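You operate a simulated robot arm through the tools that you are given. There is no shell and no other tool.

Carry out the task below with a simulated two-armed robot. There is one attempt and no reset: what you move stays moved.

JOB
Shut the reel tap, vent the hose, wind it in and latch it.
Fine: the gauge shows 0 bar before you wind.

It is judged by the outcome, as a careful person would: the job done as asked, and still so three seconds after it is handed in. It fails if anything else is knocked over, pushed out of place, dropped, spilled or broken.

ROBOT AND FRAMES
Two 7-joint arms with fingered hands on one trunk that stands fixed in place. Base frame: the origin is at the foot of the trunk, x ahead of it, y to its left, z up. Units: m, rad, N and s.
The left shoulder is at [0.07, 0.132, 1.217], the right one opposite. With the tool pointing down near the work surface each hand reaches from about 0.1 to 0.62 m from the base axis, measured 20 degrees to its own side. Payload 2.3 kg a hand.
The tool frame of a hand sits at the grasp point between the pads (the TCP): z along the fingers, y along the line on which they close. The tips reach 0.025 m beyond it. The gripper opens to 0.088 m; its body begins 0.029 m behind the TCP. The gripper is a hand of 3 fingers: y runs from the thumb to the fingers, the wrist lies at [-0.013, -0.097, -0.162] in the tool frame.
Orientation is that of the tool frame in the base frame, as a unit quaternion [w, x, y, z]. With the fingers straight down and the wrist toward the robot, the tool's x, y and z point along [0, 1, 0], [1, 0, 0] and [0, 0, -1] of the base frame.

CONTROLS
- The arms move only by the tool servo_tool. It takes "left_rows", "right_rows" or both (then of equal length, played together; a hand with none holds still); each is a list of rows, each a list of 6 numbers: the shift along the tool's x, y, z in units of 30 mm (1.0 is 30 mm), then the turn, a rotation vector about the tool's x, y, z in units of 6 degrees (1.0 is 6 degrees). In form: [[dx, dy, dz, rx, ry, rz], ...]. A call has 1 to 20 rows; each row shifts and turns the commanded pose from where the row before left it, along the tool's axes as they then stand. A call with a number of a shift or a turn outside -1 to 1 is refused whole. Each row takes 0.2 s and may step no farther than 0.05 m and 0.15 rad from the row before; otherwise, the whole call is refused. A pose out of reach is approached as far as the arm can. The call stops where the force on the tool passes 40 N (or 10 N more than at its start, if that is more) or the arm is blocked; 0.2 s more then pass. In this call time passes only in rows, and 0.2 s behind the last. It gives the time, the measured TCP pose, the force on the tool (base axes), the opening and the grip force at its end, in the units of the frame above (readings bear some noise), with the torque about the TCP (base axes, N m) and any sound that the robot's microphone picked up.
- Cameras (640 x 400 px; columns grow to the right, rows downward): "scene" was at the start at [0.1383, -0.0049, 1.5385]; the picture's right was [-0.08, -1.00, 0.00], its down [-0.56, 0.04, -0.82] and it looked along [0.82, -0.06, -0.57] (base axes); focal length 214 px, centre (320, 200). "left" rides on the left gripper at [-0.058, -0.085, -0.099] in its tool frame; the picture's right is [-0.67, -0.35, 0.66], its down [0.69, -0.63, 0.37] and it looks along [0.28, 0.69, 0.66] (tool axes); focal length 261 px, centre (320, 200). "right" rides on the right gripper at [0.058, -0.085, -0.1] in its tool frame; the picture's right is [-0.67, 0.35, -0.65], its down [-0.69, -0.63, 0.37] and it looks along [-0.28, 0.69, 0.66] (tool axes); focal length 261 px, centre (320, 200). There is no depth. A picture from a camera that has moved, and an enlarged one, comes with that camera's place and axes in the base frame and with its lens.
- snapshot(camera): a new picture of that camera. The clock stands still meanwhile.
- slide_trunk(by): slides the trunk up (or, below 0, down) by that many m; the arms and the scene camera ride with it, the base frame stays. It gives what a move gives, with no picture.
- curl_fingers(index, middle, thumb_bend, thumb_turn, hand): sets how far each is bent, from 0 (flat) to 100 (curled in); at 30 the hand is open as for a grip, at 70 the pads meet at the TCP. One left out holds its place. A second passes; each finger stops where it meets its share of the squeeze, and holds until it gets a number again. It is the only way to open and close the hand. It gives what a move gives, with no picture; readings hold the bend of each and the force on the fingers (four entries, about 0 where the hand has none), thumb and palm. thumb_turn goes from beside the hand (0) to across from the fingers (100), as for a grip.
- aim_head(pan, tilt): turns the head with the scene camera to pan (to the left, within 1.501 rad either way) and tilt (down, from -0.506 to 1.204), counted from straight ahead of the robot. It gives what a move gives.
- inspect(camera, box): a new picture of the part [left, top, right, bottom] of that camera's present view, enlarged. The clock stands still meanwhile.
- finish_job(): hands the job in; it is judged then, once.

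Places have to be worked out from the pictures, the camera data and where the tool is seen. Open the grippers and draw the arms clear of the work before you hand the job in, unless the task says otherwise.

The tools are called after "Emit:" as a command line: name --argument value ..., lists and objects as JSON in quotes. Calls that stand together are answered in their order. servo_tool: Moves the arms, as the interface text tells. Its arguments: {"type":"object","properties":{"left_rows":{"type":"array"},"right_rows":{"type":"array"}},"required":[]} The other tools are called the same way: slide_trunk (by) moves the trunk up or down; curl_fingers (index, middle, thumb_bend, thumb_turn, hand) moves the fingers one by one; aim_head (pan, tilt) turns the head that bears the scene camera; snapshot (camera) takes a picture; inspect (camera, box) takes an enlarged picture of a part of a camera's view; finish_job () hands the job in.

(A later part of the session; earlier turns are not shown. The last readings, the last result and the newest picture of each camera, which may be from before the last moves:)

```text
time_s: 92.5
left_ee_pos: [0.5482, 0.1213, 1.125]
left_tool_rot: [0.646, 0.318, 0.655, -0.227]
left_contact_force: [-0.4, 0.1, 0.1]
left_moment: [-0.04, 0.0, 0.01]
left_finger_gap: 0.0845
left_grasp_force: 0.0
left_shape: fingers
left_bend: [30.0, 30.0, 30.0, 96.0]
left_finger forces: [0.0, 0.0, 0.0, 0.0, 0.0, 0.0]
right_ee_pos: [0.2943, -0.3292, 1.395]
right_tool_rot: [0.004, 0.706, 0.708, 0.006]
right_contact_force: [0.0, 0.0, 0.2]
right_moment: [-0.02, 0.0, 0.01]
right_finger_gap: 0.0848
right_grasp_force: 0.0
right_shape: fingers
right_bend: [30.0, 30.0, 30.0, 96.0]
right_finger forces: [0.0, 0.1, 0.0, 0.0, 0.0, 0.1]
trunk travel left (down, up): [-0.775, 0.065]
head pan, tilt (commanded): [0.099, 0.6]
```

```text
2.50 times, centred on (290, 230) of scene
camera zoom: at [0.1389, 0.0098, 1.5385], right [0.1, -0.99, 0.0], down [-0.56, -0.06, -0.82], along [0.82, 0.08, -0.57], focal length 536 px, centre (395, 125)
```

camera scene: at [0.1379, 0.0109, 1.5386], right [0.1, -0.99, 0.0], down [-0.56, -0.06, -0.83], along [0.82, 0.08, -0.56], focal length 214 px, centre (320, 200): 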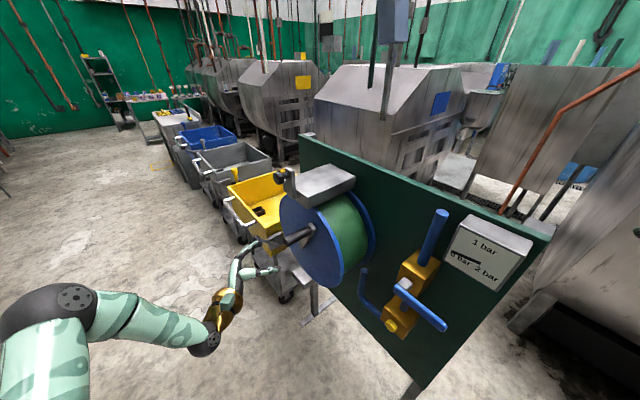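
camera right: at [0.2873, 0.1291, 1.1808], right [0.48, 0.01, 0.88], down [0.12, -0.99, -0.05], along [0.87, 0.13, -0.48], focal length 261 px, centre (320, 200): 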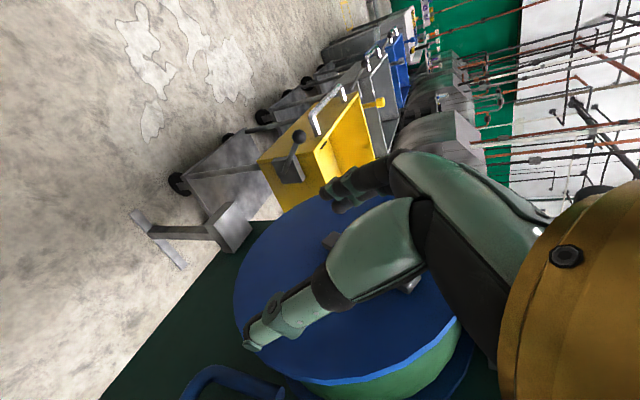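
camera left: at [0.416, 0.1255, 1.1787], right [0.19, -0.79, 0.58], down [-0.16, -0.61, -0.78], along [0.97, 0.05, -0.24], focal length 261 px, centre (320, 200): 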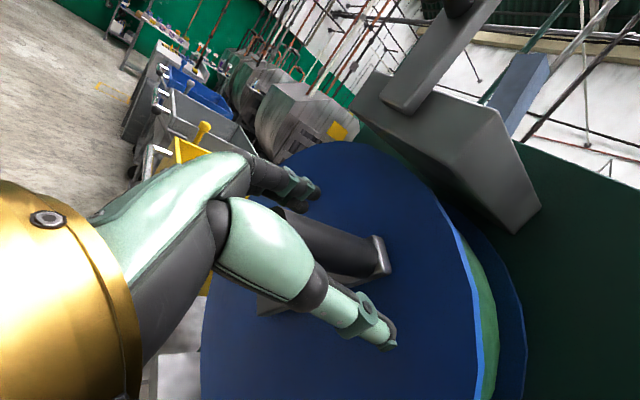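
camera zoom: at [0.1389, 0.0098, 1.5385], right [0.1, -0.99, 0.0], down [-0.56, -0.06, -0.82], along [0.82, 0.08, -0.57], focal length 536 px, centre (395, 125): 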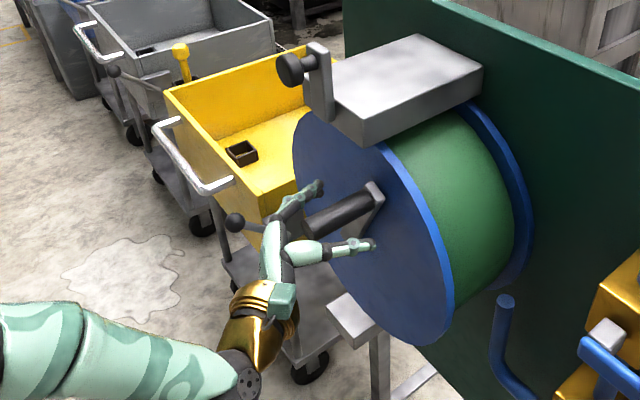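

The rod is between thumb and fingers without contact. I close the hand on it.

Emit:
curl_fingers --hand "left" --index 68 --middle 68 --thumb_bend 68

Emit:
snapshot --camera "left"

Emit:
inspect --camera "scene" --box '[210, 150, 370, 310]'

```text
time_s: 93.5
left_ee_pos: [0.5491, 0.1222, 1.1249]
left_tool_rot: [0.647, 0.318, 0.655, -0.227]
left_contact_force: [0.6, 2.6, -1.4]
left_moment: [0.06, 0.01, 0.01]
left_finger_gap: 0.0134
left_grasp_force: 6.1
left_shape: fingers
left_bend: [65.0, 62.0, 62.0, 100.0]
left_finger forces: [1.4, 5.3, 0.1, 0.0, 4.4, 0.0]
right_ee_pos: [0.296, -0.3275, 1.3936]
right_tool_rot: [0.005, 0.706, 0.709, 0.005]
right_contact_force: [-0.7, 0.2, -0.1]
right_moment: [-0.01, 0.02, 0.01]
right_finger_gap: 0.0849
right_grasp_force: 0.0
right_shape: fingers
right_bend: [30.0, 30.0, 30.0, 96.0]
right_finger forces: [0.0, 0.0, 0.0, 0.0, 0.0, 0.0]
trunk travel left (down, up): [-0.775, 0.065]
head pan, tilt (commanded): [0.099, 0.6]
```

```text
taken
camera left: at [0.4161, 0.1271, 1.1782], right [0.19, -0.79, 0.58], down [-0.16, -0.61, -0.77], along [0.97, 0.05, -0.24], focal length 261 px, centre (320, 200)
```

left: 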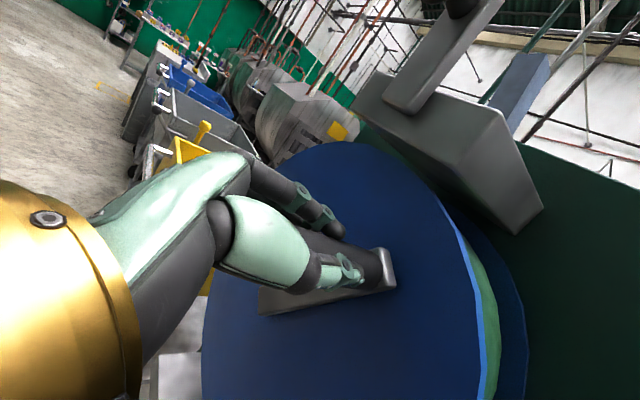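

```text
2.50 times, centred on (290, 230) of scene
camera zoom: at [0.1394, 0.0116, 1.5384], right [0.1, -0.99, 0.0], down [-0.56, -0.06, -0.82], along [0.82, 0.08, -0.57], focal length 536 px, centre (395, 125)
```

zoom: 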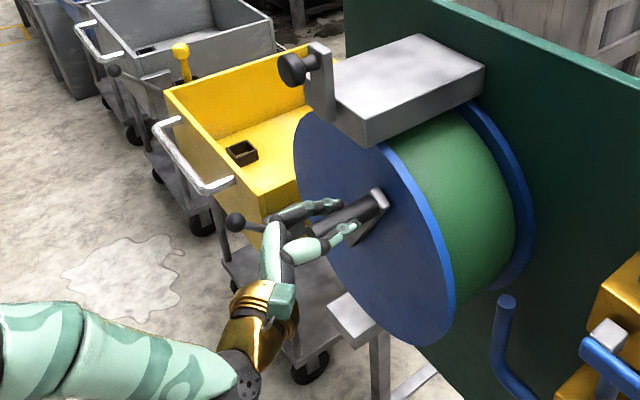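

Grip established, with about 5 N on the middle finger and thumb. I start clockwise with two 10° steps along the computed circle and check the forces and crank motion.

Emit:
servo_tool --left_rows '[[0.128, -0.298, 0.013, 0, 0, 0], [0.128, -0.298, 0.014, 0, 0, 0], [0.178, -0.272, 0.016, 0, 0, 0], [0.178, -0.272, 0.017, 0, 0, 0]]'

Emit:
snapshot --camera "left"

Emit:
inspect --camera "scene" --box '[210, 150, 370, 310]'

```text
time_s: 94.5
left_ee_pos: [0.5272, 0.0986, 1.1024]
left_tool_rot: [0.646, 0.319, 0.655, -0.229]
left_contact_force: [0.8, 1.0, -0.7]
left_moment: [0.04, -0.02, 0.01]
left_finger_gap: 0.0029
left_grasp_force: 0.5
left_shape: fingers
left_bend: [68.0, 66.0, 68.0, 100.0]
left_finger forces: [0.1, 0.9, 0.1, 0.0, 0.0, 0.0]
right_ee_pos: [0.2946, -0.3279, 1.3949]
right_tool_rot: [0.006, 0.706, 0.708, 0.005]
right_contact_force: [-0.7, -0.6, -0.3]
right_moment: [0.01, 0.01, 0.01]
right_finger_gap: 0.0847
right_grasp_force: 0.0
right_shape: fingers
right_bend: [30.0, 30.0, 30.0, 96.0]
right_finger forces: [0.1, 0.0, 0.1, 0.0, 0.1, 0.0]
trunk travel left (down, up): [-0.775, 0.065]
head pan, tilt (commanded): [0.099, 0.6]
```

```text
taken
camera left: at [0.3946, 0.1032, 1.156], right [0.19, -0.79, 0.58], down [-0.17, -0.61, -0.77], along [0.97, 0.05, -0.24], focal length 261 px, centre (320, 200)
```

left: 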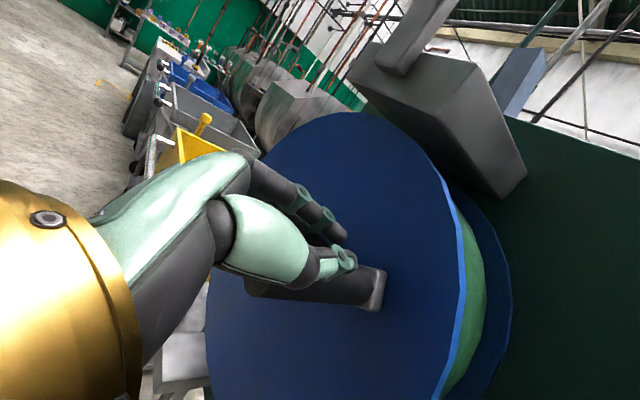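

```text
2.50 times, centred on (290, 230) of scene
camera zoom: at [0.1395, 0.0115, 1.5384], right [0.1, -0.99, 0.0], down [-0.56, -0.06, -0.82], along [0.82, 0.08, -0.57], focal length 536 px, centre (395, 125)
```

zoom: 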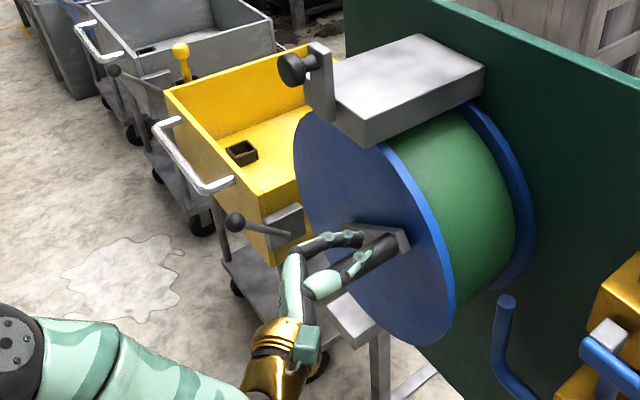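

The rod slipped just ahead of the closed fingers, which now sit behind it in the direction of rotation. That works as a pusher: I keep moving along the circle with the closed fingertips driving the rod clockwise.

Emit:
servo_tool --left_rows '[[0.444, -0.474, 0.036, 0, 0, 0], [0.521, -0.389, 0.04, 0, 0, 0], [0.579, -0.295, 0.041, 0, 0, 0], [0.621, -0.186, 0.042, 0, 0, 0]]'

Emit:
snapshot --camera "left"

Emit:
inspect --camera "scene" --box '[210, 150, 370, 310]'

```text
time_s: 95.5
left_ee_pos: [0.5022, 0.0746, 1.0329]
left_tool_rot: [0.647, 0.319, 0.654, -0.227]
left_contact_force: [-0.4, 0.7, 0.5]
left_moment: [-0.02, 0.01, -0.02]
left_finger_gap: 0.0028
left_grasp_force: 0.0
left_shape: fingers
left_bend: [68.0, 68.0, 68.0, 100.0]
left_finger forces: [0.0, 0.1, 0.0, 0.0, 0.0, 0.0]
right_ee_pos: [0.2944, -0.33, 1.3949]
right_tool_rot: [0.004, 0.705, 0.709, 0.005]
right_contact_force: [0.1, 0.1, -0.2]
right_moment: [0.0, 0.03, -0.01]
right_finger_gap: 0.0848
right_grasp_force: 0.0
right_shape: fingers
right_bend: [30.0, 30.0, 30.0, 96.0]
right_finger forces: [0.0, 0.1, 0.1, 0.0, 0.0, 0.0]
trunk travel left (down, up): [-0.775, 0.065]
head pan, tilt (commanded): [0.099, 0.6]
```

```text
taken
camera left: at [0.3699, 0.0789, 1.0862], right [0.18, -0.79, 0.58], down [-0.16, -0.61, -0.77], along [0.97, 0.05, -0.24], focal length 261 px, centre (320, 200)
```

left: 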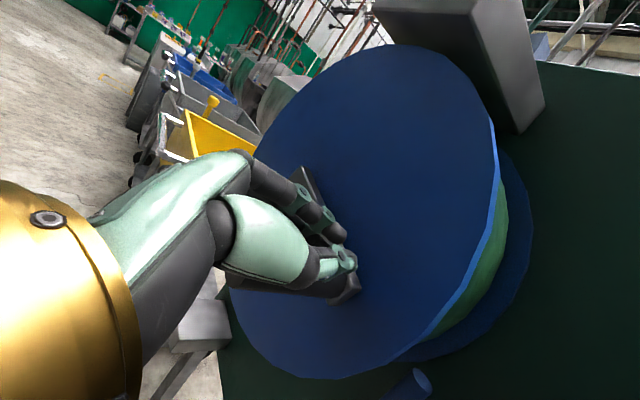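

```text
2.50 times, centred on (290, 230) of scene
camera zoom: at [0.1384, 0.0103, 1.5385], right [0.1, -0.99, 0.0], down [-0.56, -0.06, -0.82], along [0.82, 0.08, -0.57], focal length 536 px, centre (395, 125)
```

zoom: 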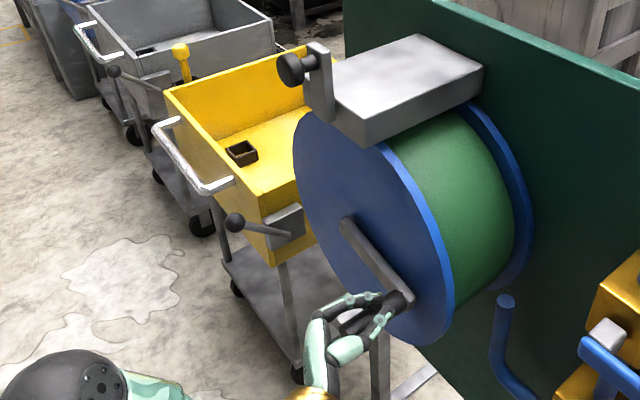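

Pushing works: the crank arm now points right and the hand tracks the circle with negligible force. I continue down and around toward the bottom.

Emit:
servo_tool --left_rows '[[0.647, -0.078, 0.041, 0, 0, 0], [0.647, 0.036, 0.039, 0, 0, 0], [0.633, 0.148, 0.036, 0, 0, 0], [0.596, 0.257, 0.031, 0, 0, 0], [0.544, 0.357, 0.026, 0, 0, 0]]'

Emit:
snapshot --camera "left"

Emit:
inspect --camera "scene" --box '[210, 150, 370, 310]'

```text
time_s: 96.7
left_ee_pos: [0.5254, 0.0978, 0.9458]
left_tool_rot: [0.647, 0.319, 0.655, -0.228]
left_contact_force: [1.7, 1.7, 5.0]
left_moment: [0.15, -0.12, 0.01]
left_finger_gap: 0.003
left_grasp_force: 2.0
left_shape: fingers
left_bend: [68.0, 66.0, 68.0, 100.0]
left_finger forces: [0.1, 4.8, 0.0, 0.0, 0.0, 0.0]
right_ee_pos: [0.2944, -0.3286, 1.3948]
right_tool_rot: [0.005, 0.706, 0.709, 0.005]
right_contact_force: [-0.3, -0.5, -0.1]
right_moment: [0.01, 0.0, 0.01]
right_finger_gap: 0.0848
right_grasp_force: 0.1
right_shape: fingers
right_bend: [30.0, 30.0, 30.0, 96.0]
right_finger forces: [0.0, 0.1, 0.0, 0.0, 0.1, 0.0]
trunk travel left (down, up): [-0.775, 0.065]
head pan, tilt (commanded): [0.099, 0.6]
```

```text
taken
camera left: at [0.394, 0.1029, 0.9986], right [0.18, -0.79, 0.58], down [-0.16, -0.61, -0.77], along [0.97, 0.05, -0.24], focal length 261 px, centre (320, 200)
```

left: 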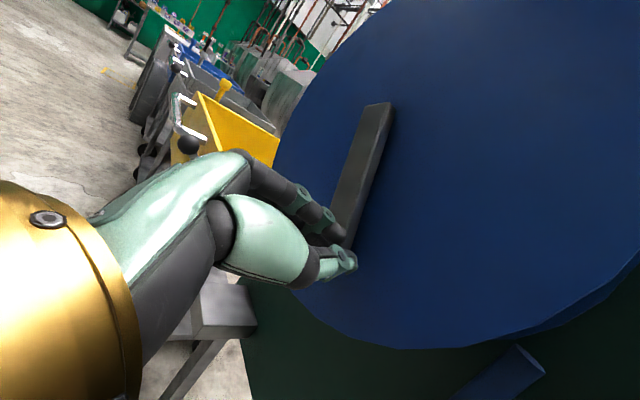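

```text
2.50 times, centred on (290, 230) of scene
camera zoom: at [0.1375, 0.0115, 1.5387], right [0.1, -0.99, 0.0], down [-0.56, -0.06, -0.83], along [0.82, 0.08, -0.56], focal length 536 px, centre (395, 125)
```

zoom: 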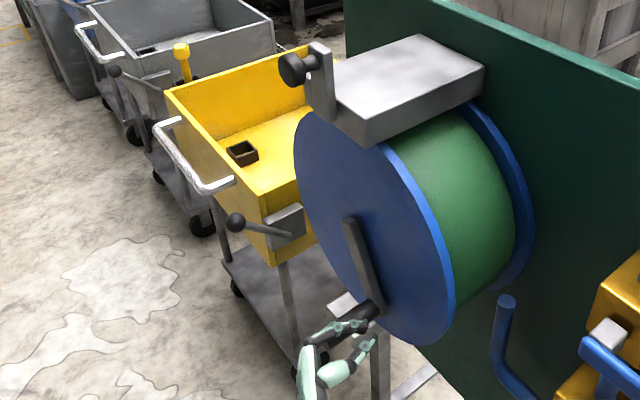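

The crank is near the bottom with the fingers pushing from its right side at about 5 N. I continue leftward under the hub.

Emit:
servo_tool --left_rows '[[0.473, 0.445, 0.02, 0, 0, 0], [0.388, 0.522, 0.014, 0, 0, 0], [0.295, 0.58, 0.007, 0, 0, 0], [0.186, 0.623, 0, 0, 0, 0], [0.078, 0.649, -0.008, 0, 0, 0]]'

Emit:
snapshot --camera "left"

Emit:
inspect --camera "scene" --box '[210, 150, 370, 310]'

```text
time_s: 97.9
left_ee_pos: [0.578, 0.1572, 0.9362]
left_tool_rot: [0.649, 0.318, 0.653, -0.226]
left_contact_force: [-3.1, -3.8, 9.9]
left_moment: [-0.12, -0.09, -0.11]
left_finger_gap: 0.0028
left_grasp_force: 6.3
left_shape: fingers
left_bend: [68.0, 71.0, 68.0, 100.0]
left_finger forces: [0.0, 11.0, 0.0, 0.0, 0.0, 0.1]
left hand out of reach, approached as far as the arm can: row 4, 5
right_ee_pos: [0.2914, -0.3271, 1.3952]
right_tool_rot: [0.005, 0.705, 0.709, 0.006]
right_contact_force: [-0.4, -0.2, -0.3]
right_moment: [-0.04, 0.02, -0.01]
right_finger_gap: 0.0847
right_grasp_force: 0.1
right_shape: fingers
right_bend: [30.0, 30.0, 30.0, 96.0]
right_finger forces: [0.0, 0.0, 0.0, 0.1, 0.0, 0.0]
trunk travel left (down, up): [-0.775, 0.065]
head pan, tilt (commanded): [0.099, 0.6]
```

```text
taken
camera left: at [0.445, 0.1623, 0.9891], right [0.18, -0.79, 0.59], down [-0.16, -0.61, -0.77], along [0.97, 0.05, -0.24], focal length 261 px, centre (320, 200)
```

left: 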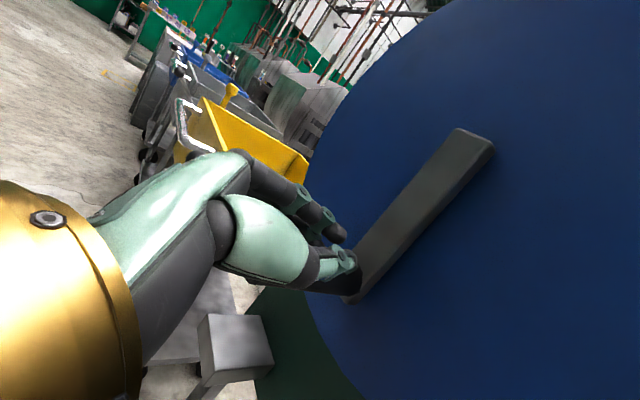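

```text
2.50 times, centred on (290, 230) of scene
camera zoom: at [0.1352, 0.0113, 1.539], right [0.1, -0.99, 0.0], down [-0.56, -0.06, -0.83], along [0.82, 0.08, -0.56], focal length 536 px, centre (395, 125)
```

zoom: 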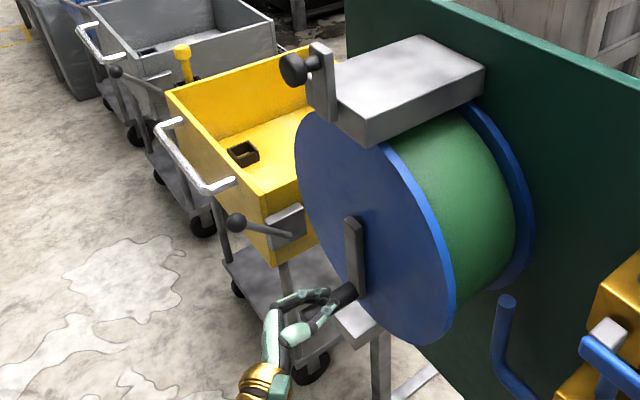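

The arm ran out of reach near the bottom and the fingers slid on top of the rod, with the crank now pointing straight down. I back the hand out along the normal and lower the trunk 12 cm so the whole circle is comfortable.

Emit:
servo_tool --left_rows '[[-0.1, 0, -0.3, 0, 0, 0], [0.06, -0.02, -0.9, 0, 0, 0], [0.06, -0.02, -0.9, 0, 0, 0], [0.06, -0.02, -0.9, 0, 0, 0]]'

Emit:
slide_trunk --by -0.12

Emit:
snapshot --camera "left"

Emit:
snapshot --camera "scene"

```text
time_s: 98.9
left_ee_pos: [0.5405, 0.2245, 0.9076]
left_tool_rot: [0.646, 0.319, 0.655, -0.227]
left_contact_force: [-0.5, 0.7, 0.1]
left_moment: [0.0, 0.04, 0.02]
left_finger_gap: 0.003
left_grasp_force: 0.1
left_shape: fingers
left_bend: [68.0, 68.0, 68.0, 100.0]
left_finger forces: [0.0, 0.1, 0.1, 0.0, 0.0, 0.0]
left hand out of reach, approached as far as the arm can: row 1, 2, 3, 4
right_ee_pos: [0.2941, -0.3294, 1.3946]
right_tool_rot: [0.005, 0.706, 0.708, 0.006]
right_contact_force: [0.1, -0.7, 1.0]
right_moment: [-0.03, 0.01, -0.01]
right_finger_gap: 0.0848
right_grasp_force: 0.1
right_shape: fingers
right_bend: [30.0, 30.0, 30.0, 96.0]
right_finger forces: [0.0, 0.1, 0.0, 0.0, 0.1, 0.1]
trunk travel left (down, up): [-0.775, 0.065]
head pan, tilt (commanded): [0.099, 0.6]
```

```text
time_s: 100.4
left_ee_pos: [0.5403, 0.2257, 0.7897]
left_tool_rot: [0.647, 0.32, 0.654, -0.228]
left_contact_force: [-0.2, -0.9, 0.2]
left_moment: [0.02, 0.03, 0.0]
left_finger_gap: 0.0031
left_grasp_force: 0.2
left_shape: fingers
left_bend: [68.0, 68.0, 68.0, 100.0]
left_finger forces: [0.0, 0.0, 0.0, 0.1, 0.1, 0.0]
right_ee_pos: [0.2936, -0.3296, 1.2744]
right_tool_rot: [0.006, 0.706, 0.709, 0.006]
right_contact_force: [-0.4, -0.2, -0.3]
right_moment: [-0.01, -0.01, 0.01]
right_finger_gap: 0.0847
right_grasp_force: 0.1
right_shape: fingers
right_bend: [30.0, 30.0, 30.0, 96.0]
right_finger forces: [0.0, 0.0, 0.0, 0.0, 0.1, 0.0]
trunk travel left (down, up): [-0.655, 0.185]
head pan, tilt (commanded): [0.099, 0.6]
```

```text
taken
camera left: at [0.4076, 0.2295, 0.8428], right [0.18, -0.79, 0.58], down [-0.16, -0.61, -0.77], along [0.97, 0.05, -0.24], focal length 261 px, centre (320, 200)
```

left: 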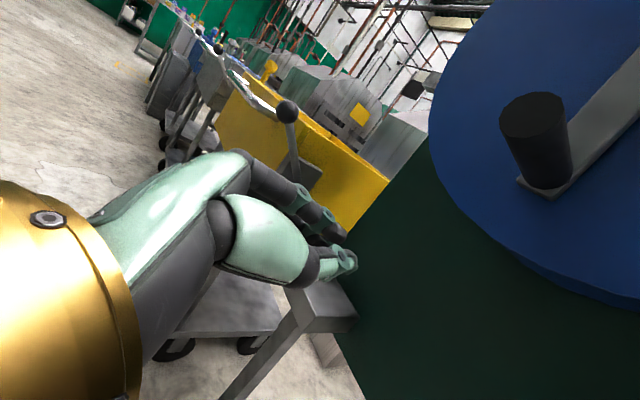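

```text
taken
camera scene: at [0.1381, 0.0107, 1.4186], right [0.1, -0.99, 0.0], down [-0.56, -0.06, -0.82], along [0.82, 0.08, -0.57], focal length 214 px, centre (320, 200)
```

scene: 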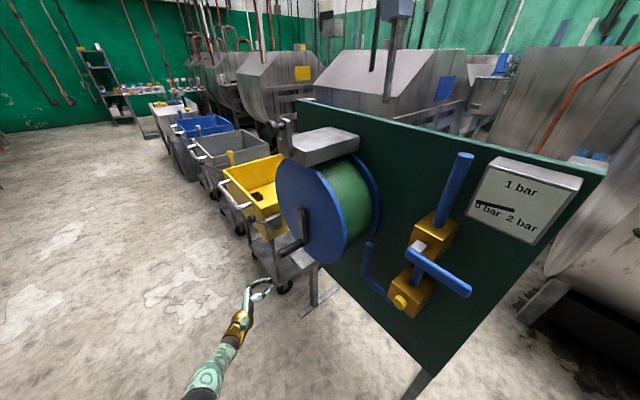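

The rod is at the bottom (u≈0.245, z≈0.908, about 182°). I position the closed fingers to its right, then move in beside it.

Emit:
servo_tool --left_rows '[[-0.84, -0.324, -0.045, 0, 0, 0], [-0.84, -0.324, -0.045, 0, 0, 0], [-0.84, -0.324, -0.045, 0, 0, 0], [-0.84, -0.324, -0.045, 0, 0, 0], [-0.84, -0.324, -0.045, 0, 0, 0], [0, 0, 0, 0, 0, 0]]'

Emit:
snapshot --camera "left"

```text
time_s: 101.8
left_ee_pos: [0.5711, 0.2079, 0.8149]
left_tool_rot: [0.647, 0.32, 0.654, -0.227]
left_contact_force: [1.3, -0.1, 0.0]
left_moment: [0.02, 0.03, 0.01]
left_finger_gap: 0.003
left_grasp_force: 0.1
left_shape: fingers
left_bend: [68.0, 68.0, 68.0, 100.0]
left_finger forces: [0.0, 0.0, 0.1, 0.0, 0.0, 0.0]
left hand out of reach, approached as far as the arm can: row 1, 2, 3, 4, 5
right_ee_pos: [0.2936, -0.3279, 1.2746]
right_tool_rot: [0.005, 0.706, 0.708, 0.006]
right_contact_force: [-0.3, 0.4, -0.3]
right_moment: [0.02, 0.02, 0.02]
right_finger_gap: 0.085
right_grasp_force: 0.0
right_shape: fingers
right_bend: [30.0, 30.0, 30.0, 96.0]
right_finger forces: [0.1, 0.0, 0.0, 0.0, 0.0, 0.1]
trunk travel left (down, up): [-0.655, 0.185]
head pan, tilt (commanded): [0.099, 0.6]
```

```text
taken
camera left: at [0.4377, 0.2132, 0.8683], right [0.18, -0.79, 0.58], down [-0.16, -0.61, -0.77], along [0.97, 0.05, -0.24], focal length 261 px, centre (320, 200)
```

left: 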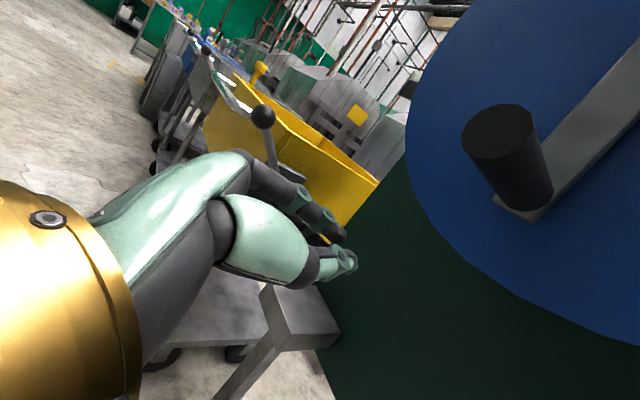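

The arm seems stuck at a joint limit in this posture. I test pulling the hand back toward the robot to free it.

Emit:
servo_tool --left_rows '[[0, -0.3, -0.9, 0, 0, 0], [0, -0.3, -0.9, 0, 0, 0], [0, -0.3, -0.9, 0, 0, 0], [0, -0.3, -0.9, 0, 0, 0], [0, -0.3, -0.9, 0, 0, 0]]'

Emit:
aim_head --pan 0.5 --tilt 0.9

Emit:
snapshot --camera "scene"

```text
time_s: 103.0
left_ee_pos: [0.4832, 0.2923, 0.77]
left_tool_rot: [0.647, 0.32, 0.654, -0.226]
left_contact_force: [-0.1, -0.1, 0.4]
left_moment: [-0.02, 0.04, 0.06]
left_finger_gap: 0.0031
left_grasp_force: 0.0
left_shape: fingers
left_bend: [68.0, 68.0, 68.0, 100.0]
left_finger forces: [0.1, 0.0, 0.0, 0.0, 0.1, 0.0]
left hand out of reach, approached as far as the arm can: row 1, 2, 3, 4, 5
right_ee_pos: [0.2947, -0.328, 1.2751]
right_tool_rot: [0.006, 0.706, 0.708, 0.006]
right_contact_force: [-0.6, -0.2, 0.3]
right_moment: [0.0, -0.01, -0.02]
right_finger_gap: 0.085
right_grasp_force: 0.2
right_shape: fingers
right_bend: [30.0, 30.0, 30.0, 96.0]
right_finger forces: [0.1, 0.0, 0.0, 0.1, 0.0, 0.0]
trunk travel left (down, up): [-0.655, 0.185]
head pan, tilt (commanded): [0.099, 0.6]
```

```text
time_s: 103.8
left_ee_pos: [0.4843, 0.2907, 0.771]
left_tool_rot: [0.647, 0.32, 0.653, -0.227]
left_contact_force: [-0.6, 0.6, -0.1]
left_moment: [-0.01, -0.04, 0.02]
left_finger_gap: 0.0031
left_grasp_force: 0.0
left_shape: fingers
left_bend: [68.0, 68.0, 68.0, 100.0]
left_finger forces: [0.0, 0.1, 0.0, 0.0, 0.1, 0.0]
right_ee_pos: [0.2951, -0.3295, 1.2753]
right_tool_rot: [0.005, 0.706, 0.708, 0.005]
right_contact_force: [0.1, 0.4, -0.7]
right_moment: [0.0, 0.0, -0.01]
right_finger_gap: 0.0846
right_grasp_force: 0.0
right_shape: fingers
right_bend: [30.0, 30.0, 30.0, 96.0]
right_finger forces: [0.0, 0.0, 0.0, 0.0, 0.0, 0.1]
trunk travel left (down, up): [-0.655, 0.185]
head pan, tilt (commanded): [0.499, 0.901]
```

```text
taken
camera scene: at [0.1166, 0.0379, 1.3938], right [0.48, -0.88, 0.0], down [-0.69, -0.37, -0.62], along [0.55, 0.3, -0.78], focal length 214 px, centre (320, 200)
```

scene: 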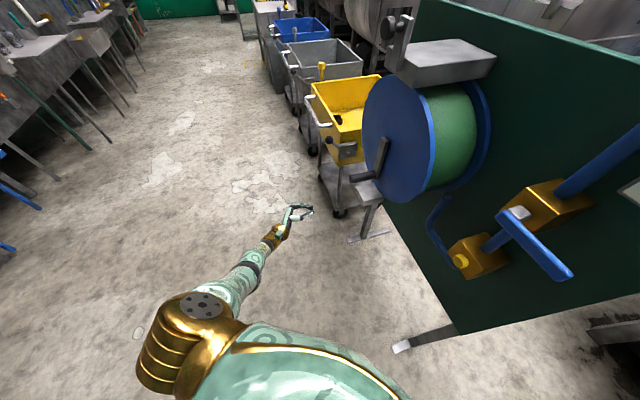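

The arm is fully straight: shoulder to wrist is about 0.447 m, a singular pose. I command larger steps directly inward toward the shoulder to bend the elbow again.

Emit:
servo_tool --left_rows '[[-1.0, -0.75, -0.1, 0, 0, 0], [-1.0, -0.75, -0.1, 0, 0, 0], [-1.0, -0.75, -0.1, 0, 0, 0], [-1.0, -0.75, -0.1, 0, 0, 0], [-1.0, -0.75, -0.1, 0, 0, 0]]'

Emit:
snapshot --camera "scene"

```text
time_s: 105.0
left_ee_pos: [0.4866, 0.2638, 0.7593]
left_tool_rot: [0.647, 0.318, 0.654, -0.227]
left_contact_force: [0.1, -0.5, -1.0]
left_moment: [0.0, -0.05, -0.02]
left_finger_gap: 0.0029
left_grasp_force: 0.1
left_shape: fingers
left_bend: [68.0, 68.0, 68.0, 100.0]
left_finger forces: [0.1, 0.1, 0.0, 0.0, 0.0, 0.1]
left hand out of reach, approached as far as the arm can: row 1, 2, 3, 4, 5
right_ee_pos: [0.2931, -0.3297, 1.2741]
right_tool_rot: [0.004, 0.705, 0.709, 0.005]
right_contact_force: [0.1, -0.3, -0.4]
right_moment: [0.0, -0.02, -0.02]
right_finger_gap: 0.085
right_grasp_force: 0.1
right_shape: fingers
right_bend: [30.0, 30.0, 30.0, 96.0]
right_finger forces: [0.0, 0.0, 0.0, 0.0, 0.0, 0.0]
trunk travel left (down, up): [-0.655, 0.185]
head pan, tilt (commanded): [0.499, 0.901]
```

```text
taken
camera scene: at [0.1165, 0.0378, 1.3938], right [0.48, -0.88, 0.0], down [-0.69, -0.38, -0.62], along [0.55, 0.3, -0.78], focal length 214 px, centre (320, 200)
```

scene: 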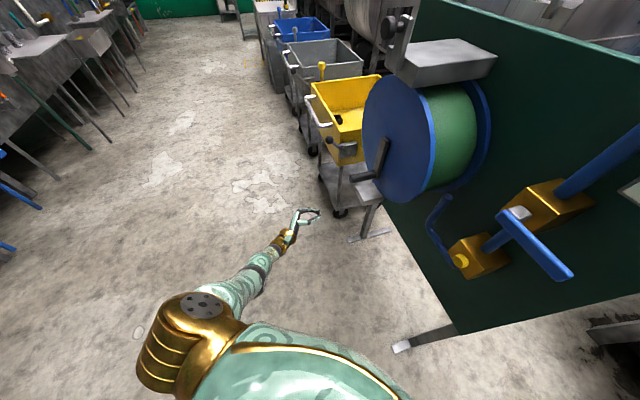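

It remains stuck, so I look at the arm's shape from above before trying another way.

Emit:
aim_head --pan 0.9 --tilt 1.1

Emit:
snapshot --camera "scene"

Emit:
snapshot --camera "left"

```text
time_s: 105.9
left_ee_pos: [0.4863, 0.263, 0.7599]
left_tool_rot: [0.646, 0.319, 0.654, -0.228]
left_contact_force: [0.7, 0.2, 0.2]
left_moment: [-0.01, 0.01, 0.0]
left_finger_gap: 0.003
left_grasp_force: 0.1
left_shape: fingers
left_bend: [68.0, 68.0, 68.0, 100.0]
left_finger forces: [0.0, 0.0, 0.0, 0.1, 0.1, 0.1]
right_ee_pos: [0.2935, -0.3279, 1.2755]
right_tool_rot: [0.005, 0.706, 0.708, 0.005]
right_contact_force: [-0.7, -0.4, 0.2]
right_moment: [0.0, 0.01, 0.01]
right_finger_gap: 0.0851
right_grasp_force: 0.1
right_shape: fingers
right_bend: [30.0, 30.0, 30.0, 96.0]
right_finger forces: [0.1, 0.0, 0.0, 0.0, 0.0, 0.0]
trunk travel left (down, up): [-0.655, 0.185]
head pan, tilt (commanded): [0.901, 1.1]
```

```text
taken
camera scene: at [0.0895, 0.0513, 1.38], right [0.78, -0.62, 0.0], down [-0.55, -0.7, -0.45], along [0.28, 0.36, -0.89], focal length 214 px, centre (320, 200)
```

scene: 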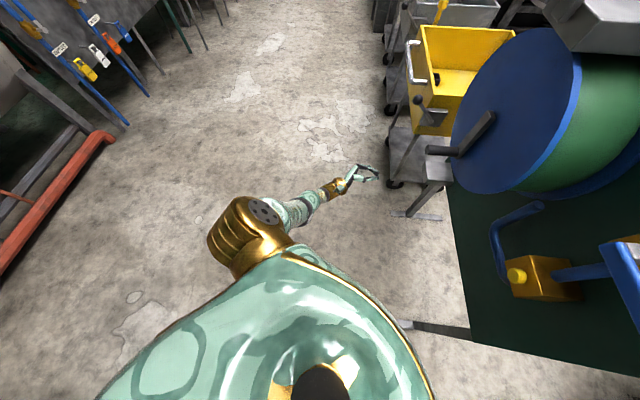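

```text
taken
camera left: at [0.3533, 0.2678, 0.813], right [0.18, -0.79, 0.58], down [-0.16, -0.61, -0.77], along [0.97, 0.05, -0.24], focal length 261 px, centre (320, 200)
```

left: 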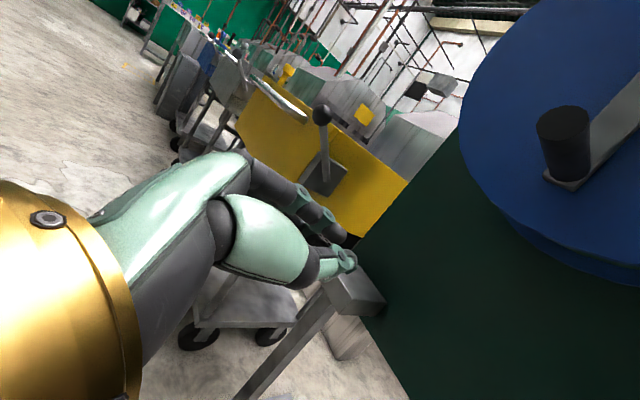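

The arm is straight, perhaps slightly past it. I try nudging outward first and then inward, so the solver can cross back to a bent elbow.

Emit:
servo_tool --left_rows '[[1.0, 0.7, 0.17, 0, 0, 0], [1.0, 0.7, 0.17, 0, 0, 0], [-1.0, -0.7, -0.17, 0, 0, 0], [-1.0, -0.7, -0.17, 0, 0, 0], [-1.0, -0.7, -0.17, 0, 0, 0], [-1.0, -0.7, -0.17, 0, 0, 0], [-1.0, -0.7, -0.17, 0, 0, 0]]'

```text
time_s: 107.5
left_ee_pos: [0.388, 0.1903, 0.899]
left_tool_rot: [0.648, 0.32, 0.653, -0.227]
left_contact_force: [0.0, -0.1, 0.4]
left_moment: [-0.04, 0.04, 0.01]
left_finger_gap: 0.0026
left_grasp_force: 0.0
left_shape: fingers
left_bend: [68.0, 68.0, 68.0, 100.0]
left_finger forces: [0.0, 0.0, 0.1, 0.0, 0.0, 0.0]
left hand out of reach, approached as far as the arm can: row 1, 2
right_ee_pos: [0.2932, -0.3294, 1.2753]
right_tool_rot: [0.005, 0.706, 0.708, 0.006]
right_contact_force: [1.0, 0.3, -0.7]
right_moment: [0.01, 0.03, 0.03]
right_finger_gap: 0.0845
right_grasp_force: 0.1
right_shape: fingers
right_bend: [30.0, 30.0, 30.0, 96.0]
right_finger forces: [0.1, 0.1, 0.0, 0.0, 0.1, 0.1]
trunk travel left (down, up): [-0.655, 0.185]
head pan, tilt (commanded): [0.901, 1.1]
```

The elbow is bent again at [0.388,0.19,0.899], so I now know to keep shoulder-to-wrist under about 0.43 m. I lower the trunk another 6 cm, which centres the crank circle at shoulder height, and yaw the hand 12° left to gain reach.

Emit:
slide_trunk --by -0.06

Emit:
servo_tool --left_rows '[[0, 0, 0, -0.99, 0.115, -0.065], [0, 0, 0, -0.99, 0.115, -0.065], [0, 0, 0, 0, 0, 0]]'

Emit:
aim_head --pan 0.1 --tilt 0.5

Emit:
snapshot --camera "scene"

Emit:
snapshot --camera "left"

```text
time_s: 108.5
left_ee_pos: [0.3878, 0.1919, 0.839]
left_tool_rot: [0.647, 0.319, 0.655, -0.227]
left_contact_force: [0.8, 0.2, 0.1]
left_moment: [-0.02, -0.01, 0.0]
left_finger_gap: 0.0029
left_grasp_force: 0.0
left_shape: fingers
left_bend: [68.0, 68.0, 68.0, 100.0]
left_finger forces: [0.0, 0.0, 0.1, 0.1, 0.1, 0.0]
right_ee_pos: [0.2936, -0.3296, 1.2141]
right_tool_rot: [0.006, 0.706, 0.708, 0.006]
right_contact_force: [0.5, -0.1, -1.1]
right_moment: [-0.01, -0.03, 0.04]
right_finger_gap: 0.085
right_grasp_force: 0.0
right_shape: fingers
right_bend: [30.0, 30.0, 30.0, 96.0]
right_finger forces: [0.0, 0.0, 0.1, 0.0, 0.0, 0.1]
trunk travel left (down, up): [-0.595, 0.245]
head pan, tilt (commanded): [0.901, 1.1]
```

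```text
time_s: 109.3
left_ee_pos: [0.3874, 0.1922, 0.8383]
left_tool_rot: [0.667, 0.248, 0.685, -0.158]
left_contact_force: [-1.0, 0.2, -0.3]
left_moment: [-0.01, 0.0, 0.01]
left_finger_gap: 0.0026
left_grasp_force: 0.0
left_shape: fingers
left_bend: [68.0, 68.0, 68.0, 100.0]
left_finger forces: [0.0, 0.0, 0.1, 0.1, 0.0, 0.1]
right_ee_pos: [0.2946, -0.3298, 1.2143]
right_tool_rot: [0.005, 0.706, 0.708, 0.005]
right_contact_force: [0.5, 1.1, -0.1]
right_moment: [0.0, -0.01, 0.01]
right_finger_gap: 0.0846
right_grasp_force: 0.0
right_shape: fingers
right_bend: [30.0, 30.0, 30.0, 96.0]
right_finger forces: [0.0, 0.1, 0.0, 0.0, 0.0, 0.0]
trunk travel left (down, up): [-0.595, 0.245]
head pan, tilt (commanded): [0.901, 1.1]
```

```text
time_s: 110.4
left_ee_pos: [0.387, 0.1919, 0.8366]
left_tool_rot: [0.666, 0.249, 0.685, -0.159]
left_contact_force: [0.4, -0.5, 0.7]
left_moment: [0.03, 0.0, 0.03]
left_finger_gap: 0.0026
left_grasp_force: 0.0
left_shape: fingers
left_bend: [68.0, 68.0, 68.0, 100.0]
left_finger forces: [0.1, 0.1, 0.1, 0.0, 0.0, 0.0]
right_ee_pos: [0.2941, -0.3295, 1.2146]
right_tool_rot: [0.006, 0.706, 0.708, 0.006]
right_contact_force: [-0.3, -0.7, -1.4]
right_moment: [0.01, 0.02, -0.04]
right_finger_gap: 0.0849
right_grasp_force: 0.1
right_shape: fingers
right_bend: [30.0, 30.0, 30.0, 96.0]
right_finger forces: [0.1, 0.0, 0.1, 0.0, 0.0, 0.0]
trunk travel left (down, up): [-0.595, 0.245]
head pan, tilt (commanded): [0.099, 0.499]
```

```text
taken
camera scene: at [0.1407, 0.0111, 1.3676], right [0.1, -0.99, 0.0], down [-0.48, -0.05, -0.88], along [0.87, 0.09, -0.48], focal length 214 px, centre (320, 200)
```

scene: 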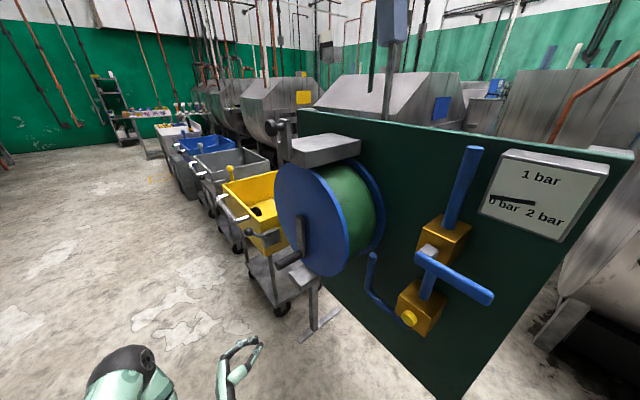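

```text
taken
camera left: at [0.2566, 0.1687, 0.8917], right [0.35, -0.73, 0.58], down [-0.03, -0.63, -0.77], along [0.94, 0.25, -0.24], focal length 261 px, centre (320, 200)
```

left: 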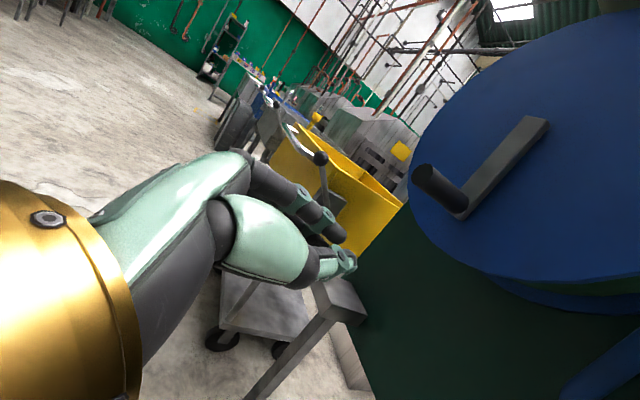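

The rod hangs at the bottom. I check whether the hose end is still visible below the drum by enlarging both views.

Emit:
inspect --camera "left" --box '[360, 80, 640, 300]'

Emit:
inspect --camera "scene" --box '[230, 110, 400, 310]'

```text
1.82 times, centred on (500, 190) of left
camera zoom: at [0.2566, 0.1687, 0.8917], right [0.35, -0.73, 0.58], down [-0.03, -0.63, -0.77], along [0.94, 0.25, -0.24], focal length 474 px, centre (-7, 218)
```

zoom: 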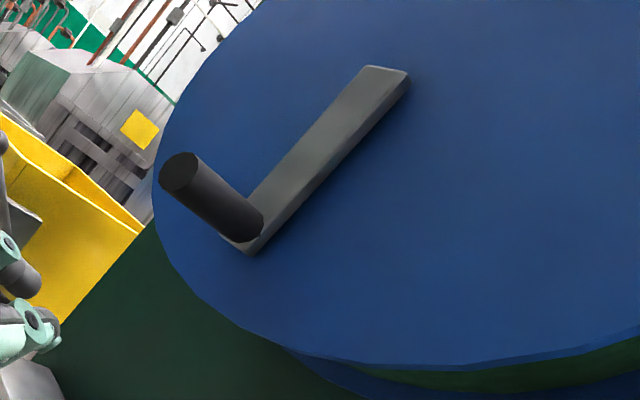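

```text
2.00 times, centred on (315, 210) of scene
camera zoom: at [0.1407, 0.0111, 1.3676], right [0.1, -0.99, 0.0], down [-0.48, -0.05, -0.88], along [0.87, 0.09, -0.48], focal length 429 px, centre (330, 180)
```

zoom: 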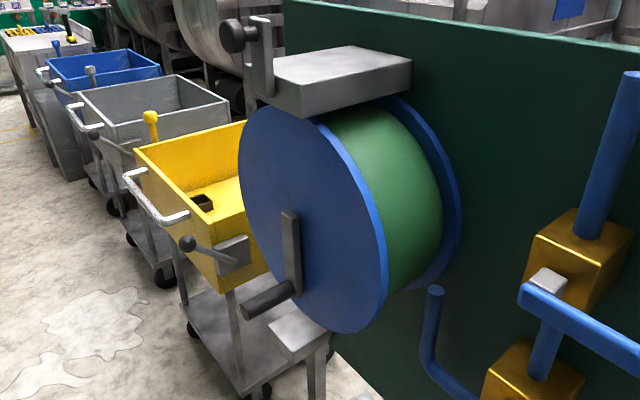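

No hose end is visible from this angle. I shift the left hand further left to look at the spot where the stub hung before.

Emit:
servo_tool --left_rows '[[0, 0.45, -0.75, 0, 0, 0], [0, 0.45, -0.75, 0, 0, 0], [0, 0.45, -0.75, 0, 0, 0], [0, 0.45, -0.75, 0, 0, 0], [0, 0.45, -0.75, 0, 0, 0], [0, 0.45, -0.75, 0, 0, 0]]'

Emit:
snapshot --camera "left"

```text
time_s: 111.8
left_ee_pos: [0.3186, 0.331, 0.8584]
left_tool_rot: [0.668, 0.249, 0.683, -0.158]
left_contact_force: [-1.0, -0.6, -0.2]
left_moment: [-0.03, 0.0, 0.0]
left_finger_gap: 0.0028
left_grasp_force: 0.1
left_shape: fingers
left_bend: [68.0, 68.0, 68.0, 100.0]
left_finger forces: [0.0, 0.0, 0.0, 0.0, 0.1, 0.0]
right_ee_pos: [0.2948, -0.3283, 1.2143]
right_tool_rot: [0.007, 0.706, 0.708, 0.006]
right_contact_force: [0.5, 0.4, 0.1]
right_moment: [0.01, -0.02, -0.01]
right_finger_gap: 0.0847
right_grasp_force: 0.2
right_shape: fingers
right_bend: [30.0, 30.0, 30.0, 96.0]
right_finger forces: [0.1, 0.0, 0.0, 0.0, 0.1, 0.0]
trunk travel left (down, up): [-0.595, 0.245]
head pan, tilt (commanded): [0.099, 0.499]
```

```text
taken
camera left: at [0.1878, 0.3094, 0.9113], right [0.34, -0.73, 0.59], down [-0.03, -0.63, -0.77], along [0.94, 0.25, -0.24], focal length 261 px, centre (320, 200)
```

left: 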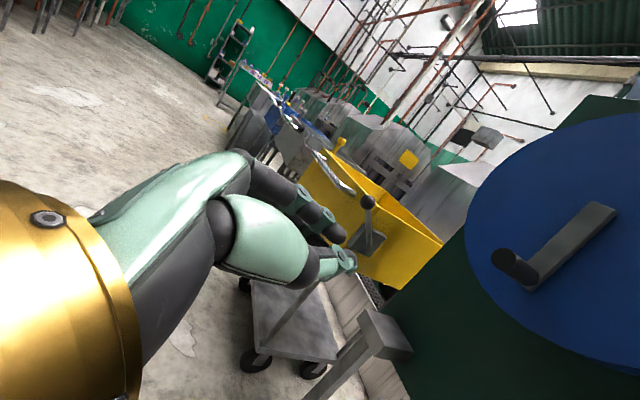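

Emit:
inspect --camera "left" --box '[390, 180, 560, 330]'

```text
2.67 times, centred on (475, 255) of left
camera zoom: at [0.1878, 0.3094, 0.9113], right [0.34, -0.73, 0.59], down [-0.03, -0.63, -0.77], along [0.94, 0.25, -0.24], focal length 695 px, centre (-93, 53)
```

zoom: 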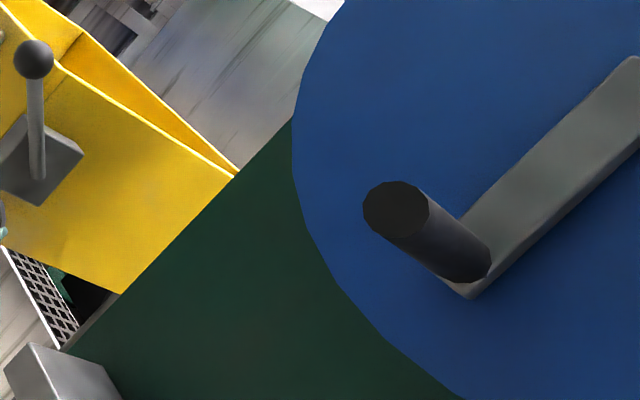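

No stub hangs below the disc any more, so the hose is going in. I continue winding: the rod is at (u 0.245, z 0.911), and I bring the closed fingers in at its right side.

Emit:
servo_tool --left_rows '[[-0.341, -0.095, 0.972, 0, 0, 0], [-0.341, -0.095, 0.972, 0, 0, 0], [-0.341, -0.095, 0.972, 0, 0, 0], [-0.341, -0.095, 0.972, 0, 0, 0], [-0.341, -0.095, 0.972, 0, 0, 0], [-0.341, -0.095, 0.972, 0, 0, 0], [-0.341, -0.095, 0.972, 0, 0, 0], [-0.058, -0.138, 0.734, 0, 0, 0], [-0.058, -0.138, 0.734, 0, 0, 0], [-0.058, -0.138, 0.734, 0, 0, 0], [-0.058, -0.138, 0.734, 0, 0, 0]]'

Emit:
snapshot --camera "left"

Emit:
inspect --camera "scene" --box '[230, 110, 400, 310]'

```text
time_s: 114.2
left_ee_pos: [0.5422, 0.1314, 0.9131]
left_tool_rot: [0.667, 0.249, 0.684, -0.158]
left_contact_force: [-0.3, 0.1, -1.5]
left_moment: [0.0, 0.0, 0.02]
left_finger_gap: 0.0027
left_grasp_force: 0.0
left_shape: fingers
left_bend: [68.0, 68.0, 68.0, 100.0]
left_finger forces: [0.0, 0.0, 0.0, 0.0, 0.1, 0.0]
right_ee_pos: [0.2943, -0.3304, 1.2143]
right_tool_rot: [0.004, 0.705, 0.709, 0.006]
right_contact_force: [0.0, -1.6, 0.4]
right_moment: [0.02, 0.0, 0.0]
right_finger_gap: 0.0849
right_grasp_force: 0.1
right_shape: fingers
right_bend: [30.0, 30.0, 30.0, 96.0]
right_finger forces: [0.1, 0.0, 0.1, 0.0, 0.0, 0.0]
trunk travel left (down, up): [-0.595, 0.245]
head pan, tilt (commanded): [0.099, 0.499]
```

```text
taken
camera left: at [0.4113, 0.1093, 0.9667], right [0.35, -0.73, 0.58], down [-0.03, -0.63, -0.77], along [0.94, 0.25, -0.24], focal length 261 px, centre (320, 200)
```

left: 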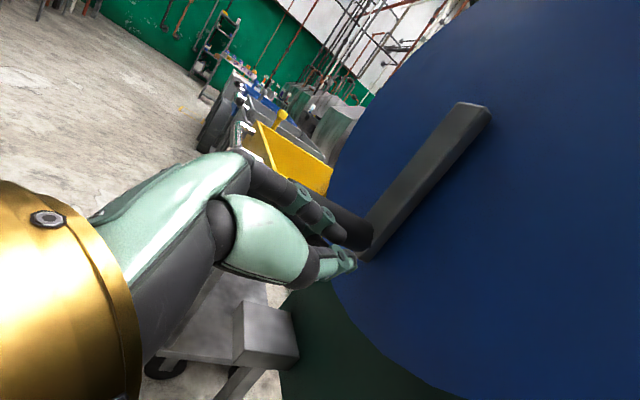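

```text
2.00 times, centred on (315, 210) of scene
camera zoom: at [0.1413, 0.0102, 1.3676], right [0.1, -0.99, 0.0], down [-0.48, -0.05, -0.88], along [0.87, 0.09, -0.48], focal length 429 px, centre (330, 180)
```

zoom: 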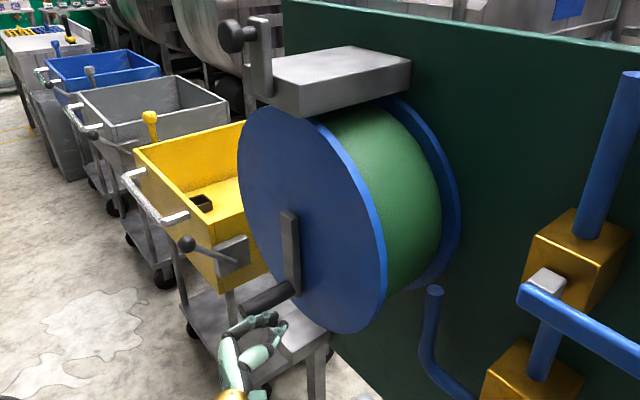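

The fingers are beside the rod on its right. I push it leftward along the bottom arc, 40° first.

Emit:
servo_tool --left_rows '[[0.104, 0.663, 0.133, 0, 0, 0], [0.15, 0.621, 0.129, 0, 0, 0], [0.038, 0.638, 0.123, 0, 0, 0], [-0.076, 0.638, 0.114, 0, 0, 0], [-0.185, 0.615, 0.101, 0, 0, 0]]'

Emit:
snapshot --camera "left"

Emit:
inspect --camera "scene" --box '[230, 110, 400, 310]'

```text
time_s: 114.8
left_ee_pos: [0.5512, 0.1469, 0.9148]
left_tool_rot: [0.665, 0.255, 0.683, -0.164]
left_contact_force: [-40.4, -14.0, -0.2]
left_moment: [-0.08, 0.23, 0.92]
left_finger_gap: 0.0026
left_grasp_force: 21.0
left_shape: fingers
left_bend: [68.0, 70.0, 68.0, 100.0]
left_finger forces: [0.0, 42.0, 0.0, 0.1, 0.0, 0.0]
right_ee_pos: [0.2784, -0.3334, 1.2181]
right_tool_rot: [0.009, 0.706, 0.709, 0.013]
right_contact_force: [-0.8, -0.2, 0.2]
right_moment: [-0.01, 0.02, -0.02]
right_finger_gap: 0.0849
right_grasp_force: 0.0
right_shape: fingers
right_bend: [30.0, 30.0, 30.0, 96.0]
right_finger forces: [0.1, 0.0, 0.0, 0.0, 0.0, 0.0]
trunk travel left (down, up): [-0.595, 0.245]
head pan, tilt (commanded): [0.099, 0.499]
stopped in row 2 (left hand): the force on the tool passed its limit at 46 N (the readings are from after the stop); the commanded pose is now the measured one
```

```text
taken
camera left: at [0.4196, 0.1254, 0.967], right [0.33, -0.74, 0.58], down [-0.05, -0.63, -0.78], along [0.94, 0.23, -0.24], focal length 261 px, centre (320, 200)
```

left: 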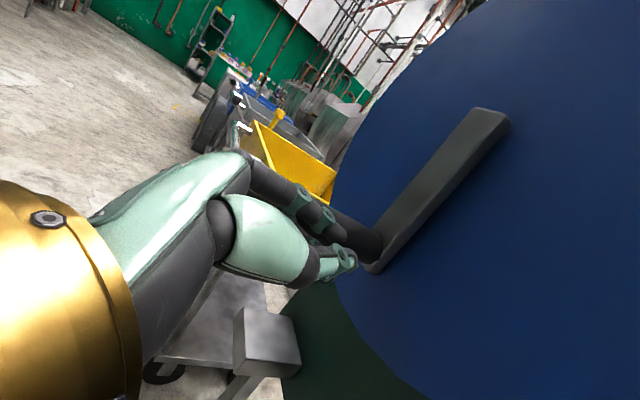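

```text
2.00 times, centred on (315, 210) of scene
camera zoom: at [0.1225, 0.0056, 1.3696], right [0.1, -0.99, 0.0], down [-0.46, -0.04, -0.88], along [0.88, 0.09, -0.47], focal length 429 px, centre (330, 180)
```

zoom: 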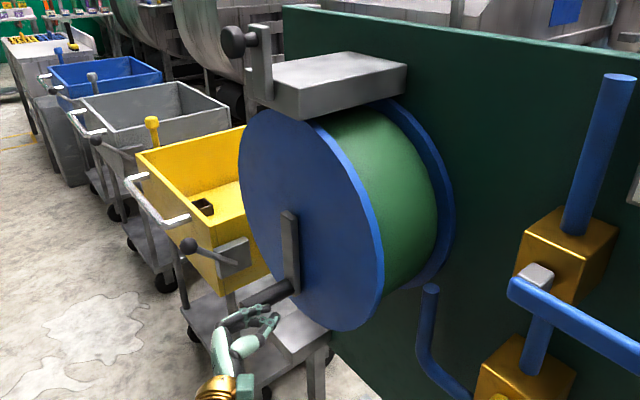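

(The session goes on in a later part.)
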